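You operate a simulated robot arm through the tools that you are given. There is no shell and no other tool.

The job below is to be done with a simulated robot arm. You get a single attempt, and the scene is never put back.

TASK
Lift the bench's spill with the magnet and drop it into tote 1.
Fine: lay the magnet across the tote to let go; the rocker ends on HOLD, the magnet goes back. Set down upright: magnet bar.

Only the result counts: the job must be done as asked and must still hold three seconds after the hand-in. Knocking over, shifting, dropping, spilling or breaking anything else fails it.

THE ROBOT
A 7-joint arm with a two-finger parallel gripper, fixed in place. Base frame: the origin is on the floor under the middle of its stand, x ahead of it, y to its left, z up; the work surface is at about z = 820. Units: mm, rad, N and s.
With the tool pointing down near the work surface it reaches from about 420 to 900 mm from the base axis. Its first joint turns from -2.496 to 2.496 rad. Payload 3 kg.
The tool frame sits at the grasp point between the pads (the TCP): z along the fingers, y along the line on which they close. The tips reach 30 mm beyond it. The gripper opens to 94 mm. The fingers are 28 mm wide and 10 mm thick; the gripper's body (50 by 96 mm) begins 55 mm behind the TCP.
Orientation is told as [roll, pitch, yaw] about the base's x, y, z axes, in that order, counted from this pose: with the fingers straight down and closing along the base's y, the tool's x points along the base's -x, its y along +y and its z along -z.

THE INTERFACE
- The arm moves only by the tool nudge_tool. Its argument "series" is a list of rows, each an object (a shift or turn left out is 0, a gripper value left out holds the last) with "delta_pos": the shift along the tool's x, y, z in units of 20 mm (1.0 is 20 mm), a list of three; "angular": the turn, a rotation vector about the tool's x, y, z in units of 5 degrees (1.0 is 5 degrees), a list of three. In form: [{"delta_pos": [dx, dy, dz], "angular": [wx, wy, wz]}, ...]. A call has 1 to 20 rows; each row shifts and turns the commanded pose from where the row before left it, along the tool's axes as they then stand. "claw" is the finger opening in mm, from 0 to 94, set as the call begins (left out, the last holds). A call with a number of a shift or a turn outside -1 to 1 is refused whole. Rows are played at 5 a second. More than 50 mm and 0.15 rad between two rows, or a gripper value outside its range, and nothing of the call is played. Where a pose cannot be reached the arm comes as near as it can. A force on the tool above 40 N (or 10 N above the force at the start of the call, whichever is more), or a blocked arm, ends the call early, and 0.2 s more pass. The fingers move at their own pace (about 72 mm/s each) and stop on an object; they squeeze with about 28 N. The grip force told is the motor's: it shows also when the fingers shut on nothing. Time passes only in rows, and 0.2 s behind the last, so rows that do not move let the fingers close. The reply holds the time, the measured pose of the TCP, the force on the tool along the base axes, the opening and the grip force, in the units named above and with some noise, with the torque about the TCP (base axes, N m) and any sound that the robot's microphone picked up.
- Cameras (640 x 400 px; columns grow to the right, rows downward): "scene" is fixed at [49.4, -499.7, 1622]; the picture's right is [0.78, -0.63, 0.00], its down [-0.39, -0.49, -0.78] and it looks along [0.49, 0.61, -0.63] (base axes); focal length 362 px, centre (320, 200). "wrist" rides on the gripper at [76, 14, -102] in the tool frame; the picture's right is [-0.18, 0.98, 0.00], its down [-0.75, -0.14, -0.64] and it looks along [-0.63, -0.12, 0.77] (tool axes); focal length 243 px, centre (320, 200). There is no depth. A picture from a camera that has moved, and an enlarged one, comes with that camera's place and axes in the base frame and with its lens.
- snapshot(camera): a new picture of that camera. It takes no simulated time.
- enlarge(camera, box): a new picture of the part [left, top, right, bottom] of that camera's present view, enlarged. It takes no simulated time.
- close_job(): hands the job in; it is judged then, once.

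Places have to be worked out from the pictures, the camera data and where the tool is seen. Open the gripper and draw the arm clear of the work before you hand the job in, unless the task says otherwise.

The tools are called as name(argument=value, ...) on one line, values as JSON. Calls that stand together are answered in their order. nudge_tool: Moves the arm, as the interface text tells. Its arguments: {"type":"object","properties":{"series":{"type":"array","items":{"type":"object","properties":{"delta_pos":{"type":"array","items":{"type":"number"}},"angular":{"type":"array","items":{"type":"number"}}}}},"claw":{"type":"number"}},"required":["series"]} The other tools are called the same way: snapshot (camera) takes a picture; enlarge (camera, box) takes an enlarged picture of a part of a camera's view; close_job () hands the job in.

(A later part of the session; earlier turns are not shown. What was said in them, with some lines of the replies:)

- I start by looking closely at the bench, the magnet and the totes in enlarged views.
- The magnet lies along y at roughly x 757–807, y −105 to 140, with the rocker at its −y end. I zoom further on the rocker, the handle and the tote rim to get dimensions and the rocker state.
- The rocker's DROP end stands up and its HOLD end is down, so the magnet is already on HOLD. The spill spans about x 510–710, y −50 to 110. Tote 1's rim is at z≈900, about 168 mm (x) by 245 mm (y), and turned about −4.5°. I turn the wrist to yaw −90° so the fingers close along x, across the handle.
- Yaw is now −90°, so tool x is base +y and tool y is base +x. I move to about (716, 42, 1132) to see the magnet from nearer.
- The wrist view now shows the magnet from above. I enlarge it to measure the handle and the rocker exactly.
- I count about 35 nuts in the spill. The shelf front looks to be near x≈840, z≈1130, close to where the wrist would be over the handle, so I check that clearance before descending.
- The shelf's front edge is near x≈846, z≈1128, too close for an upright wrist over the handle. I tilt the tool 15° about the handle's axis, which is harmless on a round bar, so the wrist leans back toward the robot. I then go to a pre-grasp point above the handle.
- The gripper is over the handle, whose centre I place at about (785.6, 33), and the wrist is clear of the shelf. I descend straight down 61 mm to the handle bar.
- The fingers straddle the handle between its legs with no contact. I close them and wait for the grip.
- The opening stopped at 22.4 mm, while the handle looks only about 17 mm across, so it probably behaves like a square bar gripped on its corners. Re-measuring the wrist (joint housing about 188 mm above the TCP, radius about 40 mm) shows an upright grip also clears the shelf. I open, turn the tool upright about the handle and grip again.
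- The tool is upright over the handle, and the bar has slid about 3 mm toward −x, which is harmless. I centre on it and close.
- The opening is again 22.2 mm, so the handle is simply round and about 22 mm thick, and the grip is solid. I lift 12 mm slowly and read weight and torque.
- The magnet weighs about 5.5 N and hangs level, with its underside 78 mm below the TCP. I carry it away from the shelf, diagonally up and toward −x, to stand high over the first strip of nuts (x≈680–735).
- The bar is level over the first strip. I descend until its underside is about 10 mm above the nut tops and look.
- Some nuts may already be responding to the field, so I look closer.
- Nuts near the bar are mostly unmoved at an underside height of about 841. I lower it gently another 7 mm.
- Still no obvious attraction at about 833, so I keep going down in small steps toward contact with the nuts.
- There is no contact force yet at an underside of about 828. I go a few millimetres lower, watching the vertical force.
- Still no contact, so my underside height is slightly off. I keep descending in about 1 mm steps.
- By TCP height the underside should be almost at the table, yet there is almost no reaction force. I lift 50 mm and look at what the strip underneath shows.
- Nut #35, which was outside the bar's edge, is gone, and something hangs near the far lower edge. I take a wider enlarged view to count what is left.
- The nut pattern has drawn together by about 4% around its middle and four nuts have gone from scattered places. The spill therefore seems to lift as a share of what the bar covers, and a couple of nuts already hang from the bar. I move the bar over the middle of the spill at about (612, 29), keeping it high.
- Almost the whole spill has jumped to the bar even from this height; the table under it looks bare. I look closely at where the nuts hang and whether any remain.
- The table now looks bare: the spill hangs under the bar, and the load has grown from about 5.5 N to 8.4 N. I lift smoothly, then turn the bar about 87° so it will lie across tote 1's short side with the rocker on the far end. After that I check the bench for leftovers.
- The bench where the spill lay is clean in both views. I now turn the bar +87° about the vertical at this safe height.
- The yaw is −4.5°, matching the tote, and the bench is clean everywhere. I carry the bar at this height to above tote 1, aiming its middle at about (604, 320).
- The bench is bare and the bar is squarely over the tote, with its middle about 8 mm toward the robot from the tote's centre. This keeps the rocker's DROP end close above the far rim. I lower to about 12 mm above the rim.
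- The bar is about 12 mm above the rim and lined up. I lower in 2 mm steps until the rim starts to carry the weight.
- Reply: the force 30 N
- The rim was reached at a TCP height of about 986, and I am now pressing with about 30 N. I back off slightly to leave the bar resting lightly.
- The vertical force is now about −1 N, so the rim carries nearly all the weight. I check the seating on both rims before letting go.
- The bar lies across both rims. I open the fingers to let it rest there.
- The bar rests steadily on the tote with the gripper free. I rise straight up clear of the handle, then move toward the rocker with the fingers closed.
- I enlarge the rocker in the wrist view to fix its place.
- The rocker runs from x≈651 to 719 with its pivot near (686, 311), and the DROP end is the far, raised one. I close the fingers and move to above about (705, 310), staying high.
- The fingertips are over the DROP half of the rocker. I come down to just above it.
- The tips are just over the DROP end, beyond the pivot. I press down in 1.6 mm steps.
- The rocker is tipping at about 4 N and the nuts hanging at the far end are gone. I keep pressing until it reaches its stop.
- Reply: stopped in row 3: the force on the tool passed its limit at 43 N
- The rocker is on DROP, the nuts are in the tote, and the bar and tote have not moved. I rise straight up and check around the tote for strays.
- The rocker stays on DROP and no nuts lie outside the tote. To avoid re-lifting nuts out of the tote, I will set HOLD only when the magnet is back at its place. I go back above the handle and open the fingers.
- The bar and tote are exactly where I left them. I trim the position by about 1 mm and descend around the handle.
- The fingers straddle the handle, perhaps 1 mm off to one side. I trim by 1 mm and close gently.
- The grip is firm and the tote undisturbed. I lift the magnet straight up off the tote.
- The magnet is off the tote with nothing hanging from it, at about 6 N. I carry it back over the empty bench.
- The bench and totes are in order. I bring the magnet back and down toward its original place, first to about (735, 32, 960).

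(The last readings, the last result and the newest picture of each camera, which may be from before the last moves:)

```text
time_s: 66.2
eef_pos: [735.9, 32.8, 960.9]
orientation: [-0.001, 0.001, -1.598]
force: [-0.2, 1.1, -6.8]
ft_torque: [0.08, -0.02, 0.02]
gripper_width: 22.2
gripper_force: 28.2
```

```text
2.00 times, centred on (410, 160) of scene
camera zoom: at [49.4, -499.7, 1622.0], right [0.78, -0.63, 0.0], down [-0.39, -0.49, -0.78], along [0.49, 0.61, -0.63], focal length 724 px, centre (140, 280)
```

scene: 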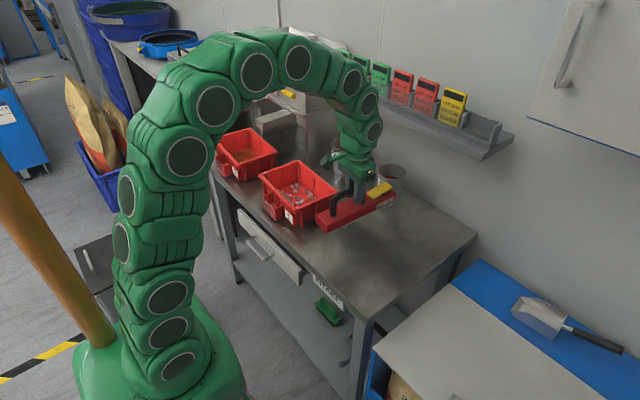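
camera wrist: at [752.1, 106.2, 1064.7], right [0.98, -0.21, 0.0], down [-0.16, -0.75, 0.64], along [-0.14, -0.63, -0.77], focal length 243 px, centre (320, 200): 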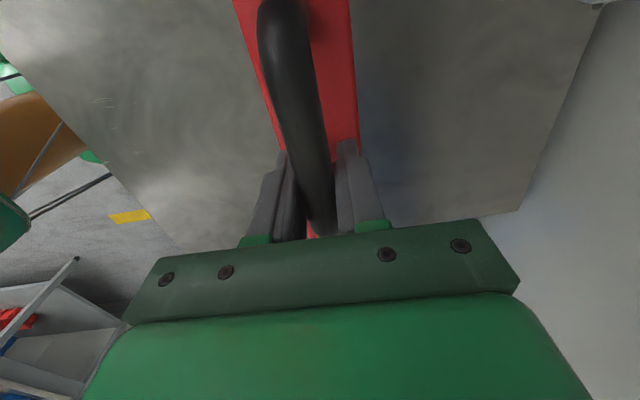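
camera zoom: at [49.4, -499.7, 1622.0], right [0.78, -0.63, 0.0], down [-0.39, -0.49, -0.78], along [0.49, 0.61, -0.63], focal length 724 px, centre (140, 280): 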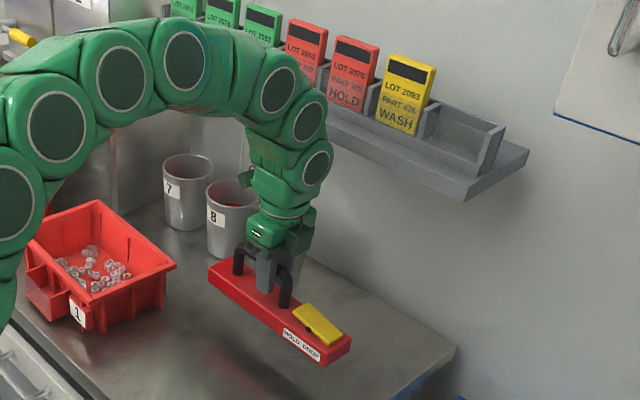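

All is well. I now follow the same diagonal back under the shelf line to about (785, 32, 911), which leaves the underside about 11 mm above the bench.

nudge_tool(series=[{"delta_pos": [0, 0.495, 0.5]}, {"delta_pos": [0, 0.495, 0.5]}, {"delta_pos": [0, 0.495, 0.5]}, {"delta_pos": [0, 0.495, 0.5]}, {"delta_pos": [0, 0.495, 0.45]}, {"delta_pos": [0, 0, 0]}, {"delta_pos": [0, 0, 0]}])

enlarge(camera="scene", box=[350, 180, 450, 260])

```text
time_s: 67.8
eef_pos: [785.0, 30.0, 911.6]
orientation: [-0.002, 0.0, -1.599]
force: [-0.5, 0.1, -6.7]
ft_torque: [0.07, 0.02, 0.0]
gripper_width: 22.4
gripper_force: 27.7
```

```text
5.00 times, centred on (400, 220) of scene
camera zoom: at [49.4, -499.7, 1622.0], right [0.78, -0.63, 0.0], down [-0.39, -0.49, -0.78], along [0.49, 0.61, -0.63], focal length 1810 px, centre (-80, 100)
```

zoom: 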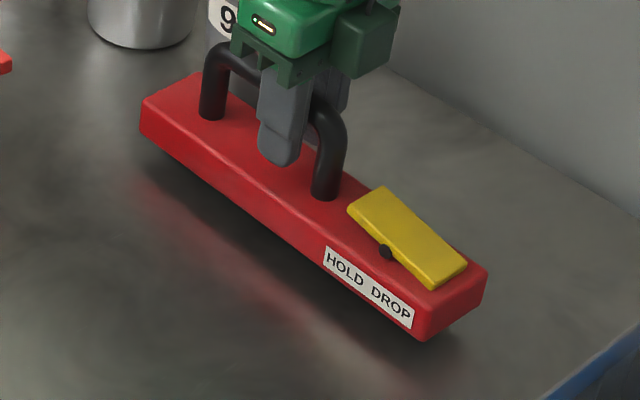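

Compared with the first picture the bar is about 3 mm toward −y of its original place. I trim that and lower slowly to the bench.

nudge_tool(series=[{"delta_pos": [0.13, -0.03, 0]}, {"delta_pos": [0, 0, 0.15]}, {"delta_pos": [0, 0, 0.15]}, {"delta_pos": [0, 0, 0.1]}, {"delta_pos": [0, 0, 0.05]}, {"delta_pos": [0, 0, 0]}])

```text
time_s: 69.2
eef_pos: [785.0, 35.0, 902.9]
orientation: [0.001, 0.0, -1.597]
force: [0.4, -0.1, -6.1]
ft_torque: [0.05, 0.03, 0.02]
gripper_width: 22.4
gripper_force: 27.8
```

There is no contact yet. I continue in about 1 mm steps and compare the picture with the original.

nudge_tool(series=[{"delta_pos": [0, 0, 0.05]}, {"delta_pos": [0, 0, 0.05]}, {"delta_pos": [0, 0, 0]}])

enlarge(camera="scene", box=[350, 180, 450, 260])

```text
time_s: 70.0
eef_pos: [785.0, 34.0, 900.7]
orientation: [-0.001, 0.002, -1.599]
force: [-0.3, -0.8, -6.5]
ft_torque: [0.08, -0.02, 0.01]
gripper_width: 22.3
gripper_force: 28.4
```

```text
5.00 times, centred on (400, 220) of scene
camera zoom: at [49.4, -499.7, 1622.0], right [0.78, -0.63, 0.0], down [-0.39, -0.49, -0.78], along [0.49, 0.61, -0.63], focal length 1810 px, centre (-80, 100)
```

zoom: 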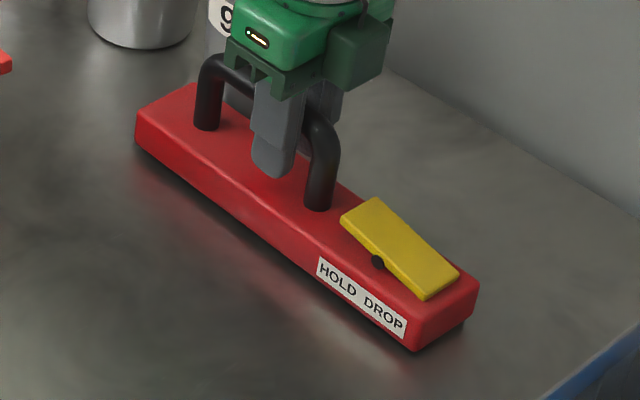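

The bar is within about 3 mm of its original outline. I trim 2 mm back toward −y and lower to touch.

nudge_tool(series=[{"delta_pos": [-0.1, 0, 0]}, {"delta_pos": [0, 0, 0.05]}, {"delta_pos": [0, 0, 0]}, {"delta_pos": [0, 0, 0.05]}, {"delta_pos": [0, 0, 0]}])

```text
time_s: 71.2
eef_pos: [784.0, 31.9, 898.7]
orientation: [-0.003, 0.0, -1.599]
force: [0.5, -0.4, -5.9]
ft_torque: [0.07, 0.0, -0.01]
gripper_width: 22.3
gripper_force: 28.2
```

Still hanging freely (−6 N). I go on down in small steps until the bench takes the weight.

nudge_tool(series=[{"delta_pos": [0, 0, 0.04]}, {"delta_pos": [0, 0, 0]}, {"delta_pos": [0, 0, 0.04]}, {"delta_pos": [0, 0, 0]}])

```text
time_s: 72.2
eef_pos: [784.0, 31.5, 897.5]
orientation: [-0.002, -0.001, -1.599]
force: [0.7, -0.4, -5.7]
ft_torque: [0.07, 0.03, -0.01]
gripper_width: 22.2
gripper_force: 28.0
```

No contact yet, so I continue gently.

nudge_tool(series=[{"delta_pos": [0, 0, 0.04]}, {"delta_pos": [0, 0, 0]}, {"delta_pos": [0, 0, 0.04]}, {"delta_pos": [0, 0, 0]}])

enlarge(camera="scene", box=[396, 215, 436, 255])

```text
time_s: 73.2
eef_pos: [784.9, 31.5, 896.2]
orientation: [-0.002, 0.0, -1.6]
force: [0.4, 1.4, 1.7]
ft_torque: [-0.92, 0.01, -0.02]
gripper_width: 22.2
gripper_force: 27.6
```

```text
10.00 times, centred on (416, 235) of scene
camera zoom: at [49.4, -499.7, 1622.0], right [0.78, -0.63, 0.0], down [-0.39, -0.49, -0.78], along [0.49, 0.61, -0.63], focal length 3620 px, centre (-640, -150)
```

zoom: 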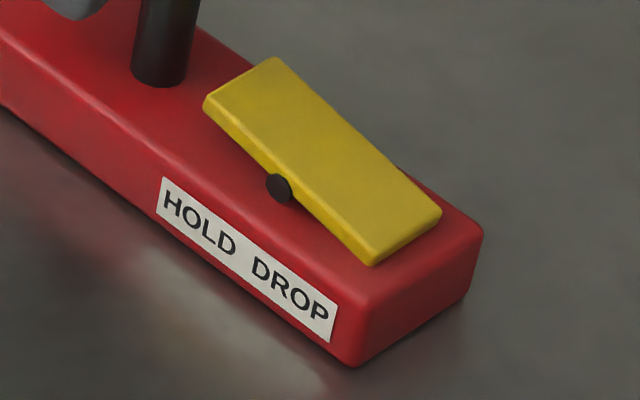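

The rocker end touches the bench and its outline matches the starting picture to the pixel. I open the fingers to set the bar down.

nudge_tool(series=[{"delta_pos": [0, 0, 0]}, {"delta_pos": [0, 0, 0]}, {"delta_pos": [0, 0, 0]}], claw=50)

enlarge(camera="scene", box=[350, 180, 450, 260])

```text
time_s: 74.0
eef_pos: [784.0, 31.0, 896.2]
orientation: [0.001, 0.002, -1.598]
force: [0.0, 0.5, 0.3]
ft_torque: [0.01, 0.01, 0.01]
gripper_width: 50.0
gripper_force: 0.0
```

```text
5.00 times, centred on (400, 220) of scene
camera zoom: at [49.4, -499.7, 1622.0], right [0.78, -0.63, 0.0], down [-0.39, -0.49, -0.78], along [0.49, 0.61, -0.63], focal length 1810 px, centre (-80, 100)
```

zoom: 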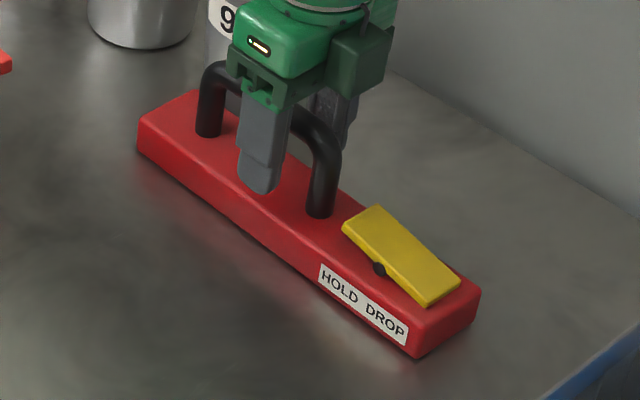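

The magnet stands upright exactly in its old place. I lean the tool back 10° for shelf clearance and rise off the handle.

nudge_tool(series=[{"angular": [-1, 0, 0]}, {"angular": [-1, 0, 0]}, {"delta_pos": [0, 0.06, -0.34]}, {"delta_pos": [0, 0.12, -0.678]}, {"delta_pos": [0, 0.12, -0.678]}, {"delta_pos": [0, 0.12, -0.678]}, {"delta_pos": [0, 0.06, -0.34]}, {"delta_pos": [0, 0, 0]}])

snapshot(camera="wrist")

enlarge(camera="scene", box=[340, 80, 480, 260])

```text
time_s: 75.8
eef_pos: [785.2, 32.3, 951.6]
orientation: [0.172, 0.0, -1.598]
force: [0.0, 0.0, -0.2]
ft_torque: [0.01, 0.01, 0.03]
gripper_width: 50.0
gripper_force: 0.1
```

```text
taken
camera wrist: at [783.5, 106.2, 1054.9], right [0.96, -0.21, 0.17], down [-0.27, -0.75, 0.61], along [0.0, -0.63, -0.78], focal length 243 px, centre (320, 200)
```

wrist: 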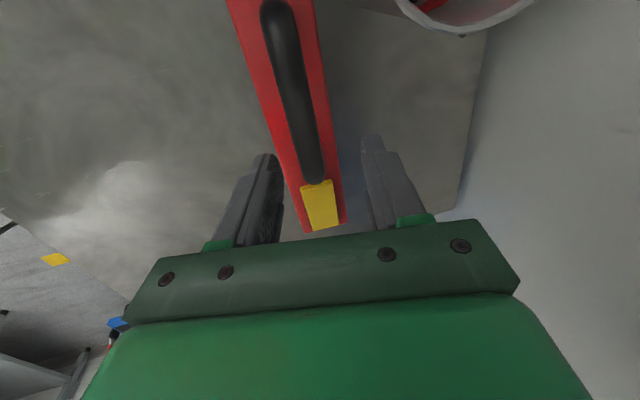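

```text
2.22 times, centred on (410, 170) of scene
camera zoom: at [49.4, -499.7, 1622.0], right [0.78, -0.63, 0.0], down [-0.39, -0.49, -0.78], along [0.49, 0.61, -0.63], focal length 804 px, centre (120, 267)
```

zoom: 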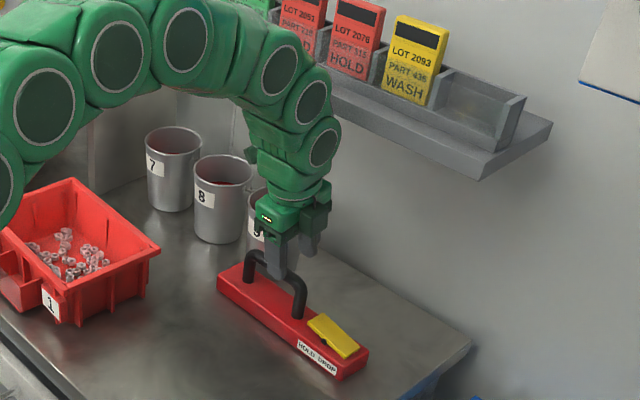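

The gripper is clear of the handle. I slide along the bar to above the rocker's HOLD half, around (782, −43).

nudge_tool(series=[{"delta_pos": [-0.5, 0, -0.2]}, {"delta_pos": [-0.8, 0, 0]}, {"delta_pos": [-0.8, -0.05, 0]}, {"delta_pos": [-0.8, 0, 0]}, {"delta_pos": [-0.6, 0, 0]}, {"delta_pos": [-0.27, 0, 0]}, {"delta_pos": [0, 0, 0]}])

nudge_tool(series=[{"delta_pos": [0, 0, 0]}, {"delta_pos": [0, 0, 0]}, {"delta_pos": [0, 0, 0]}], claw=0)

snapshot(camera="wrist")

enlarge(camera="scene", box=[360, 150, 460, 260])

```text
time_s: 77.3
eef_pos: [781.1, -43.8, 955.2]
orientation: [0.172, 0.0, -1.598]
force: [-0.5, 0.0, -0.4]
ft_torque: [0.02, -0.02, 0.02]
gripper_width: 49.9
gripper_force: 0.0
```

```text
time_s: 78.2
eef_pos: [781.2, -42.8, 955.5]
orientation: [0.172, -0.001, -1.598]
force: [-0.1, 0.5, 0.0]
ft_torque: [0.0, 0.04, 0.02]
gripper_width: 0.2
gripper_force: 27.8
```

```text
taken
camera wrist: at [779.7, 31.0, 1058.8], right [0.96, -0.21, 0.17], down [-0.27, -0.75, 0.61], along [0.0, -0.63, -0.78], focal length 243 px, centre (320, 200)
```

wrist: 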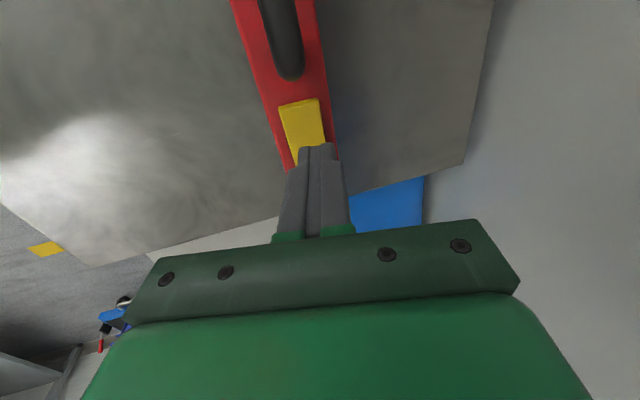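

```text
3.64 times, centred on (410, 205) of scene
camera zoom: at [49.4, -499.7, 1622.0], right [0.78, -0.63, 0.0], down [-0.39, -0.49, -0.78], along [0.49, 0.61, -0.63], focal length 1316 px, centre (-7, 182)
```

zoom: 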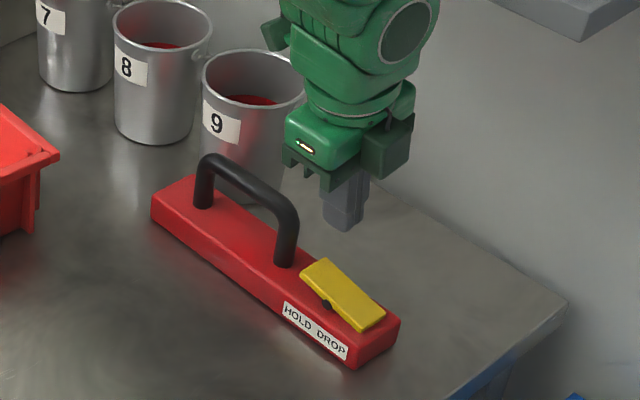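

The fingertips are above the HOLD half, whose raised end is near y≈−26. I bring the tool upright, centre it on the rocker and descend to just above it.

nudge_tool(series=[{"angular": [1, 0, 0]}, {"angular": [1, 0, 0]}, {"delta_pos": [0.08, 0.08, 0.4]}, {"delta_pos": [0, 0, 0.6]}, {"delta_pos": [0, 0, 0.6]}, {"delta_pos": [0, 0, 0.5]}, {"delta_pos": [0, 0, 0.2]}, {"delta_pos": [0, 0, 0]}])

enlarge(camera="scene", box=[380, 190, 440, 260])

enlarge(camera="wrist", box=[220, 0, 400, 200])

```text
time_s: 80.0
eef_pos: [782.9, -41.9, 909.5]
orientation: [0.001, 0.0, -1.599]
force: [-0.6, 0.7, 0.1]
ft_torque: [-0.01, 0.03, -0.02]
gripper_width: 0.1
gripper_force: 27.9
```

```text
5.71 times, centred on (410, 225) of scene
camera zoom: at [49.4, -499.7, 1622.0], right [0.78, -0.63, 0.0], down [-0.39, -0.49, -0.78], along [0.49, 0.61, -0.63], focal length 2069 px, centre (-194, 57)
```

zoom: 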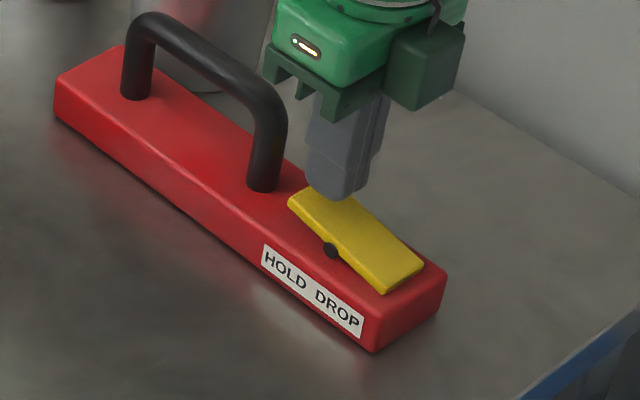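

```text
2.00 times, centred on (310, 100) of wrist
camera zoom: at [799.1, 32.3, 1011.9], right [0.98, -0.21, 0.0], down [-0.16, -0.75, 0.64], along [-0.14, -0.63, -0.77], focal length 485 px, centre (340, 400)
```

zoom: 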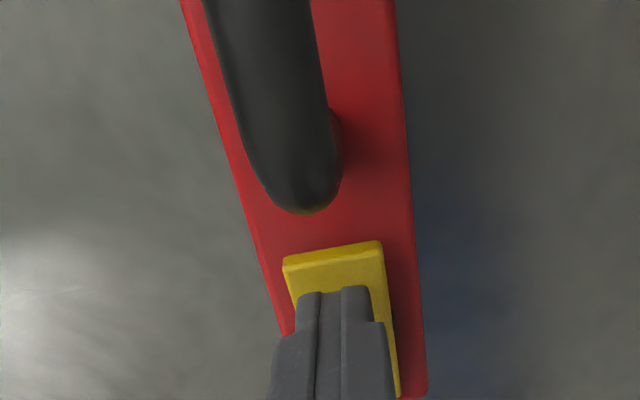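

The tips are just above the HOLD half and centred on it. I press down in small steps.

nudge_tool(series=[{"delta_pos": [0, 0, 0.08]}, {"delta_pos": [0, 0, 0.08]}, {"delta_pos": [0, 0, 0.08]}, {"delta_pos": [0, 0, 0.08]}, {"delta_pos": [0, 0, 0.08]}])

enlarge(camera="scene", box=[380, 190, 440, 260])

```text
time_s: 81.2
eef_pos: [782.6, -41.2, 901.4]
orientation: [-0.002, -0.001, -1.599]
force: [-0.2, 0.5, 0.3]
ft_torque: [0.0, 0.0, 0.04]
gripper_width: 0.0
gripper_force: 28.2
```

```text
5.71 times, centred on (410, 225) of scene
camera zoom: at [49.4, -499.7, 1622.0], right [0.78, -0.63, 0.0], down [-0.39, -0.49, -0.78], along [0.49, 0.61, -0.63], focal length 2069 px, centre (-194, 57)
```

zoom: 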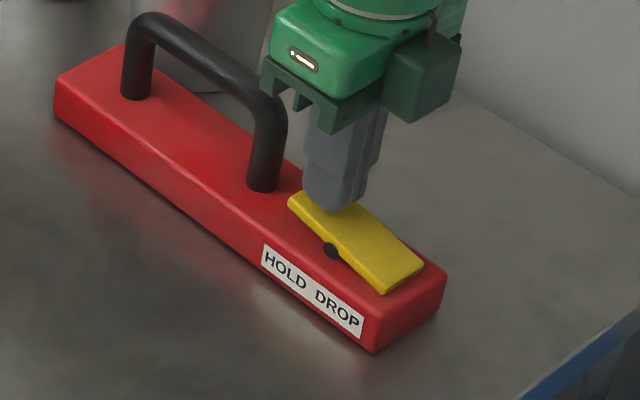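

There is no contact yet and the rocker is unchanged. I press further in the same small steps.

nudge_tool(series=[{"delta_pos": [0, 0, 0.08]}, {"delta_pos": [0, 0, 0.08]}, {"delta_pos": [0, 0, 0.08]}, {"delta_pos": [0, 0, 0.08]}, {"delta_pos": [0, 0, 0.08]}])

enlarge(camera="scene", box=[380, 190, 440, 260])

```text
time_s: 82.3
eef_pos: [781.5, -41.3, 893.0]
orientation: [0.001, 0.002, -1.6]
force: [-2.9, 3.1, 8.1]
ft_torque: [-0.03, 0.12, -0.04]
gripper_width: 0.2
gripper_force: 27.8
```

```text
5.71 times, centred on (410, 225) of scene
camera zoom: at [49.4, -499.7, 1622.0], right [0.78, -0.63, 0.0], down [-0.39, -0.49, -0.78], along [0.49, 0.61, -0.63], focal length 2069 px, centre (-194, 57)
```

zoom: 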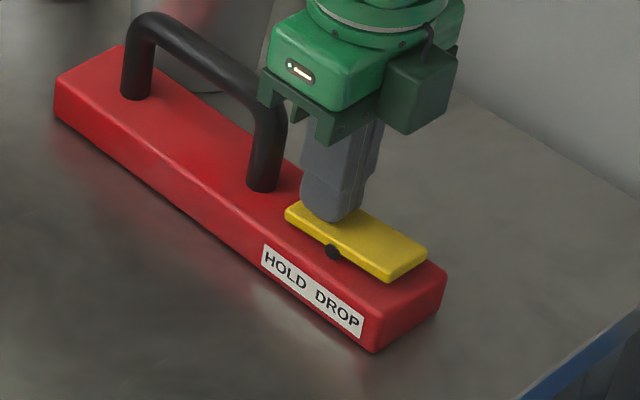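

The rocker has tipped toward HOLD at about 8 N. I press another millimetre to seat it, then rise.

nudge_tool(series=[{"delta_pos": [0, 0, 0.05]}, {"delta_pos": [0, 0, 0]}])

enlarge(camera="scene", box=[396, 215, 436, 255])

```text
time_s: 83.0
eef_pos: [782.1, -40.9, 893.4]
orientation: [0.001, 0.002, -1.599]
force: [-5.6, 8.6, 21.4]
ft_torque: [-0.03, 0.2, 0.03]
gripper_width: 0.1
gripper_force: 28.0
```

```text
10.00 times, centred on (416, 235) of scene
camera zoom: at [49.4, -499.7, 1622.0], right [0.78, -0.63, 0.0], down [-0.39, -0.49, -0.78], along [0.49, 0.61, -0.63], focal length 3620 px, centre (-640, -150)
```

zoom: 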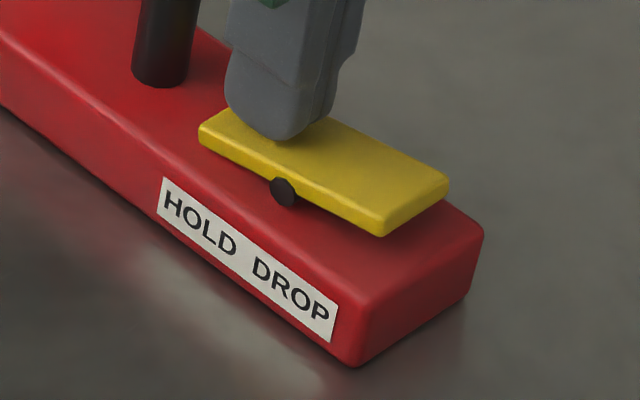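

The rocker's outline is identical to the starting HOLD picture. I rise off it, then draw back diagonally away from the shelf and the work.

nudge_tool(series=[{"delta_pos": [0, 0, -0.15]}, {"delta_pos": [0, 0, -0.4]}, {"delta_pos": [0, 0, -0.6]}, {"delta_pos": [0, -0.3, -0.6]}, {"delta_pos": [0, -0.7, -0.7]}, {"delta_pos": [0, -0.8, -0.8]}, {"delta_pos": [0, -0.8, -0.8]}, {"delta_pos": [0, -0.8, -0.8]}, {"delta_pos": [0, -0.8, -0.8]}, {"delta_pos": [0, -0.8, -0.8]}, {"delta_pos": [0, -0.8, -0.8]}, {"delta_pos": [0, -0.8, -0.8]}, {"delta_pos": [0, -0.8, -0.8]}, {"delta_pos": [0, 0, 0]}])

nudge_tool(series=[{"delta_pos": [0, -0.8, -0.8]}, {"delta_pos": [0, -0.8, -0.8]}, {"delta_pos": [0, -0.8, -0.8]}, {"delta_pos": [0, 0, 0]}], claw=90)

snapshot(camera="scene")

enlarge(camera="scene", box=[396, 215, 436, 255])

enlarge(camera="scene", box=[350, 180, 450, 260])

snapshot(camera="wrist")

```text
time_s: 86.0
eef_pos: [634.2, -37.2, 1069.6]
orientation: [0.0, 0.001, -1.598]
force: [0.5, -0.4, 0.3]
ft_torque: [-0.01, 0.01, -0.03]
gripper_width: 0.0
gripper_force: 27.7
```

```text
time_s: 87.0
eef_pos: [587.0, -37.0, 1117.4]
orientation: [-0.001, 0.002, -1.599]
force: [-0.3, 0.3, 0.1]
ft_torque: [0.02, 0.0, 0.0]
gripper_width: 89.7
gripper_force: 0.1
```

```text
taken
```

scene: 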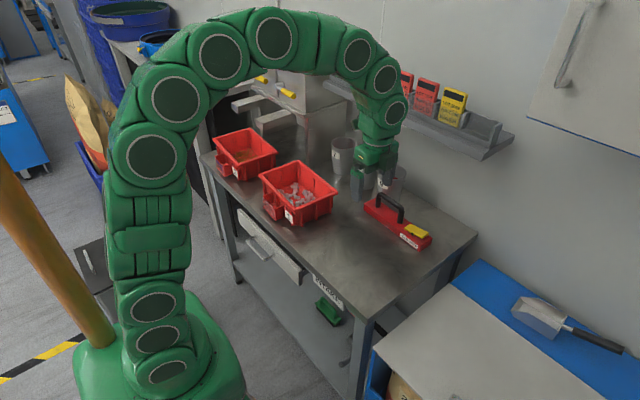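

```text
10.00 times, centred on (416, 235) of scene
camera zoom: at [49.4, -499.7, 1622.0], right [0.78, -0.63, 0.0], down [-0.39, -0.49, -0.78], along [0.49, 0.61, -0.63], focal length 3620 px, centre (-640, -150)
```

zoom: 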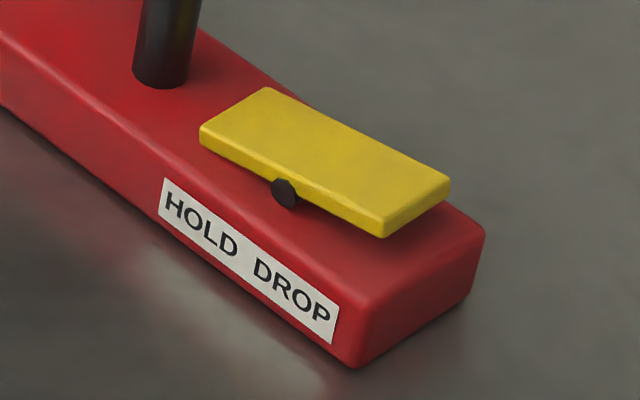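

```text
5.00 times, centred on (400, 220) of scene
camera zoom: at [49.4, -499.7, 1622.0], right [0.78, -0.63, 0.0], down [-0.39, -0.49, -0.78], along [0.49, 0.61, -0.63], focal length 1810 px, centre (-80, 100)
```

zoom: 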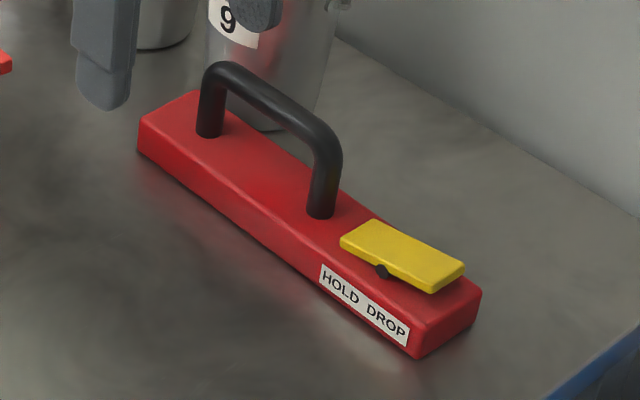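

```text
taken
camera wrist: at [603.8, 37.7, 1220.0], right [0.98, -0.21, 0.0], down [-0.16, -0.75, 0.64], along [-0.14, -0.63, -0.77], focal length 243 px, centre (320, 200)
```

wrist: 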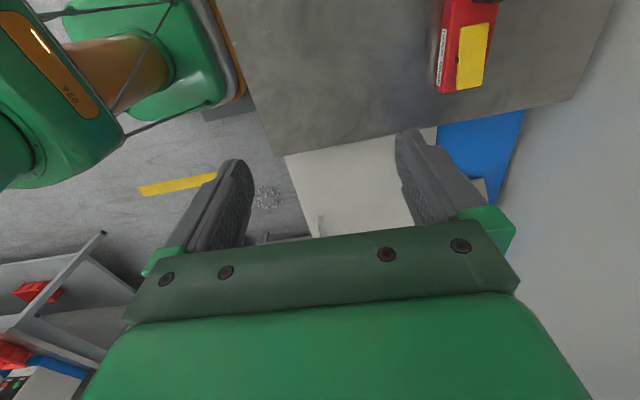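

The magnet is back as it was, rocker on HOLD. The wrist picture shows something grainy on the floor near (268, 195), so I look closer at that and at the bench and tote.

enlarge(camera="wrist", box=[240, 175, 300, 215])

enlarge(camera="scene", box=[240, 140, 360, 240])

enlarge(camera="scene", box=[280, 250, 420, 400])

enlarge(camera="scene", box=[300, 190, 460, 300])

```text
10.00 times, centred on (270, 195) of wrist
camera zoom: at [603.8, 37.7, 1220.0], right [0.98, -0.21, 0.0], down [-0.16, -0.75, 0.64], along [-0.14, -0.63, -0.77], focal length 2426 px, centre (820, 250)
```

zoom: 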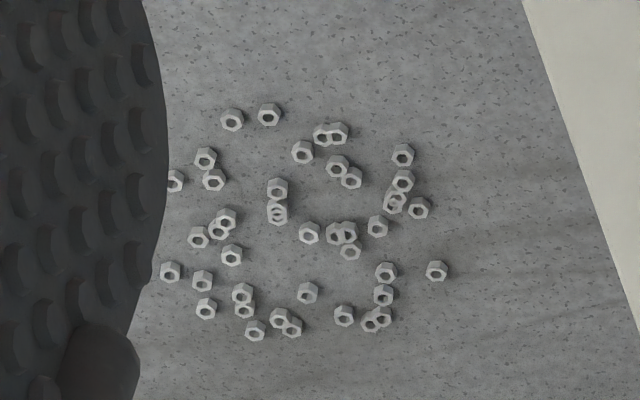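

```text
4.00 times, centred on (300, 190) of scene
camera zoom: at [49.4, -499.7, 1622.0], right [0.78, -0.63, 0.0], down [-0.39, -0.49, -0.78], along [0.49, 0.61, -0.63], focal length 1448 px, centre (400, 240)
```

zoom: 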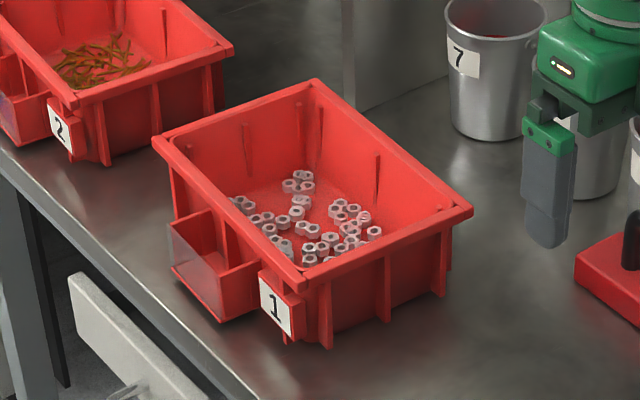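

```text
2.67 times, centred on (350, 325) of scene
camera zoom: at [49.4, -499.7, 1622.0], right [0.78, -0.63, 0.0], down [-0.39, -0.49, -0.78], along [0.49, 0.61, -0.63], focal length 965 px, centre (240, -133)
```

zoom: 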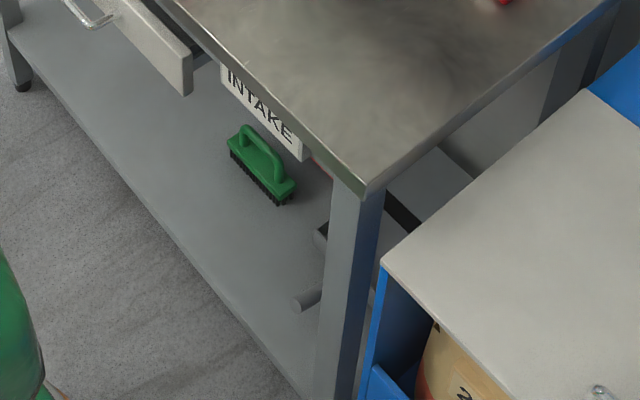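

```text
3.64 times, centred on (380, 245) of scene
camera zoom: at [49.4, -499.7, 1622.0], right [0.78, -0.63, 0.0], down [-0.39, -0.49, -0.78], along [0.49, 0.61, -0.63], focal length 1316 px, centre (102, 36)
```

zoom: 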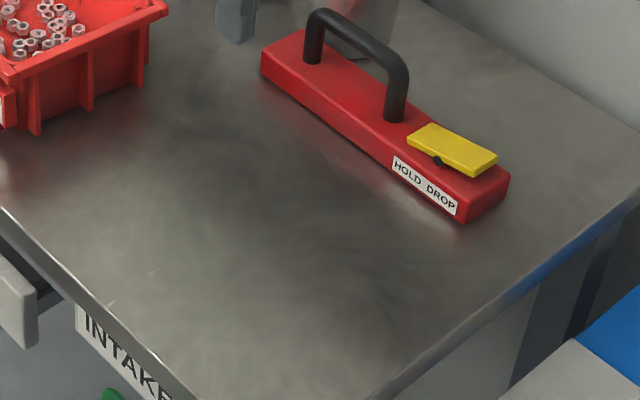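

The floor pile works out to about (58, −865) on the floor, far from the bench and from anywhere I carried the load, so it is a separate spill and not part of this job. I compare tote 1 with its starting picture to be sure it has not shifted and holds the nuts.

enlarge(camera="scene", box=[250, 150, 350, 230])

enlarge(camera="scene", box=[200, 110, 380, 230])

```text
5.00 times, centred on (300, 190) of scene
camera zoom: at [49.4, -499.7, 1622.0], right [0.78, -0.63, 0.0], down [-0.39, -0.49, -0.78], along [0.49, 0.61, -0.63], focal length 1810 px, centre (420, 250)
```

zoom: 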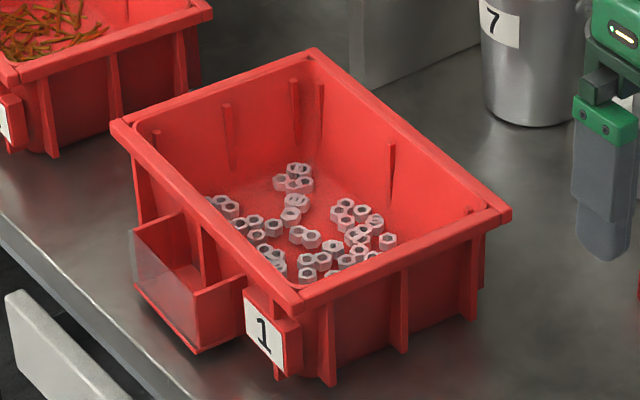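

```text
3.33 times, centred on (290, 170) of scene
camera zoom: at [49.4, -499.7, 1622.0], right [0.78, -0.63, 0.0], down [-0.39, -0.49, -0.78], along [0.49, 0.61, -0.63], focal length 1207 px, centre (420, 300)
```

zoom: 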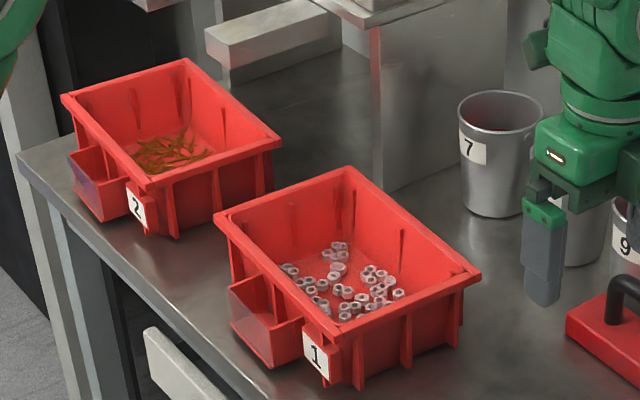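

Tote 1 is exactly where it was and now holds more nuts. The bench is bare, the magnet stands in place and the rocker is on HOLD. I draw the open gripper a little further up and back before handing in.

nudge_tool(series=[{"delta_pos": [0.4, -0.6, -0.8]}, {"delta_pos": [0.4, -0.6, -0.8]}, {"delta_pos": [0.4, -0.6, -0.8]}, {"delta_pos": [0.4, -0.6, -0.8]}, {"delta_pos": [0.4, -0.6, -0.8]}, {"delta_pos": [0, 0, 0]}, {"delta_pos": [0, 0, 0]}])

snapshot(camera="scene")

snapshot(camera="wrist")

```text
time_s: 88.5
eef_pos: [527.7, 5.0, 1197.3]
orientation: [-0.002, 0.002, -1.598]
force: [-0.2, 0.9, 0.8]
ft_torque: [-0.02, -0.02, 0.02]
gripper_width: 89.9
gripper_force: 0.0
```

```text
taken
```

scene: 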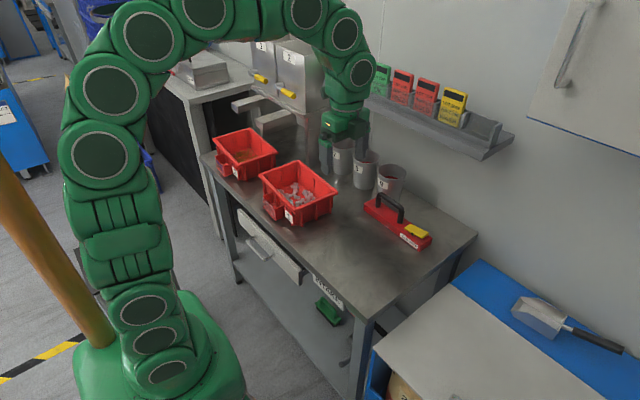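

```text
taken
camera wrist: at [544.8, 79.7, 1300.4], right [0.98, -0.21, 0.0], down [-0.16, -0.75, 0.64], along [-0.14, -0.63, -0.77], focal length 243 px, centre (320, 200)
```

wrist: 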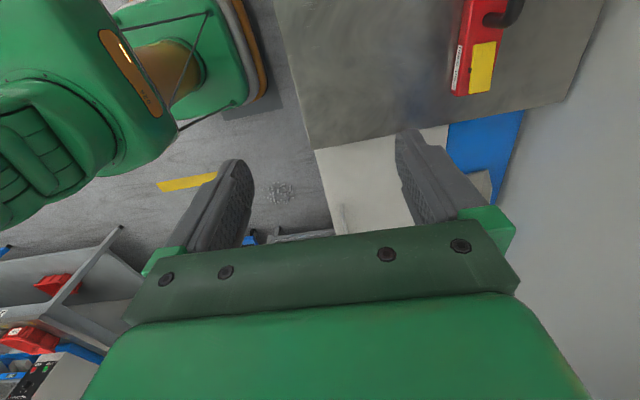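

The bench is clean, the nuts are in tote 1, and the magnet stands upright in its place with the rocker on HOLD. The gripper is open and clear, so I hand the job in.

close_job()

```text
The job is handed in.
```

I lifted the bench's spill with the magnet and dropped it into tote 1. The job is handed in, but no verdict came back, so this is what the last pictures show:

- **Spill:** no nuts are left on the bench or around tote 1. I saw none under the bar when it came off the tote.
- **Tote 1:** it holds more nuts than before and matches its starting picture. The magnet lay across its rim while I pressed the rocker to DROP.
- **Magnet:** it is upright in its original place with the rocker on HOLD. I set HOLD only once it was back there, so it could not pull nuts out of the tote again.
- **Arm:** the gripper is open and clear of the work.

A separate pile of nuts lies on the floor to the right of the robot, at about (58, −865). It is nowhere near where I carried the load, and the task named only the bench's spill, so I left it. It was never in view before that point, so I can't confirm it was there at the start.
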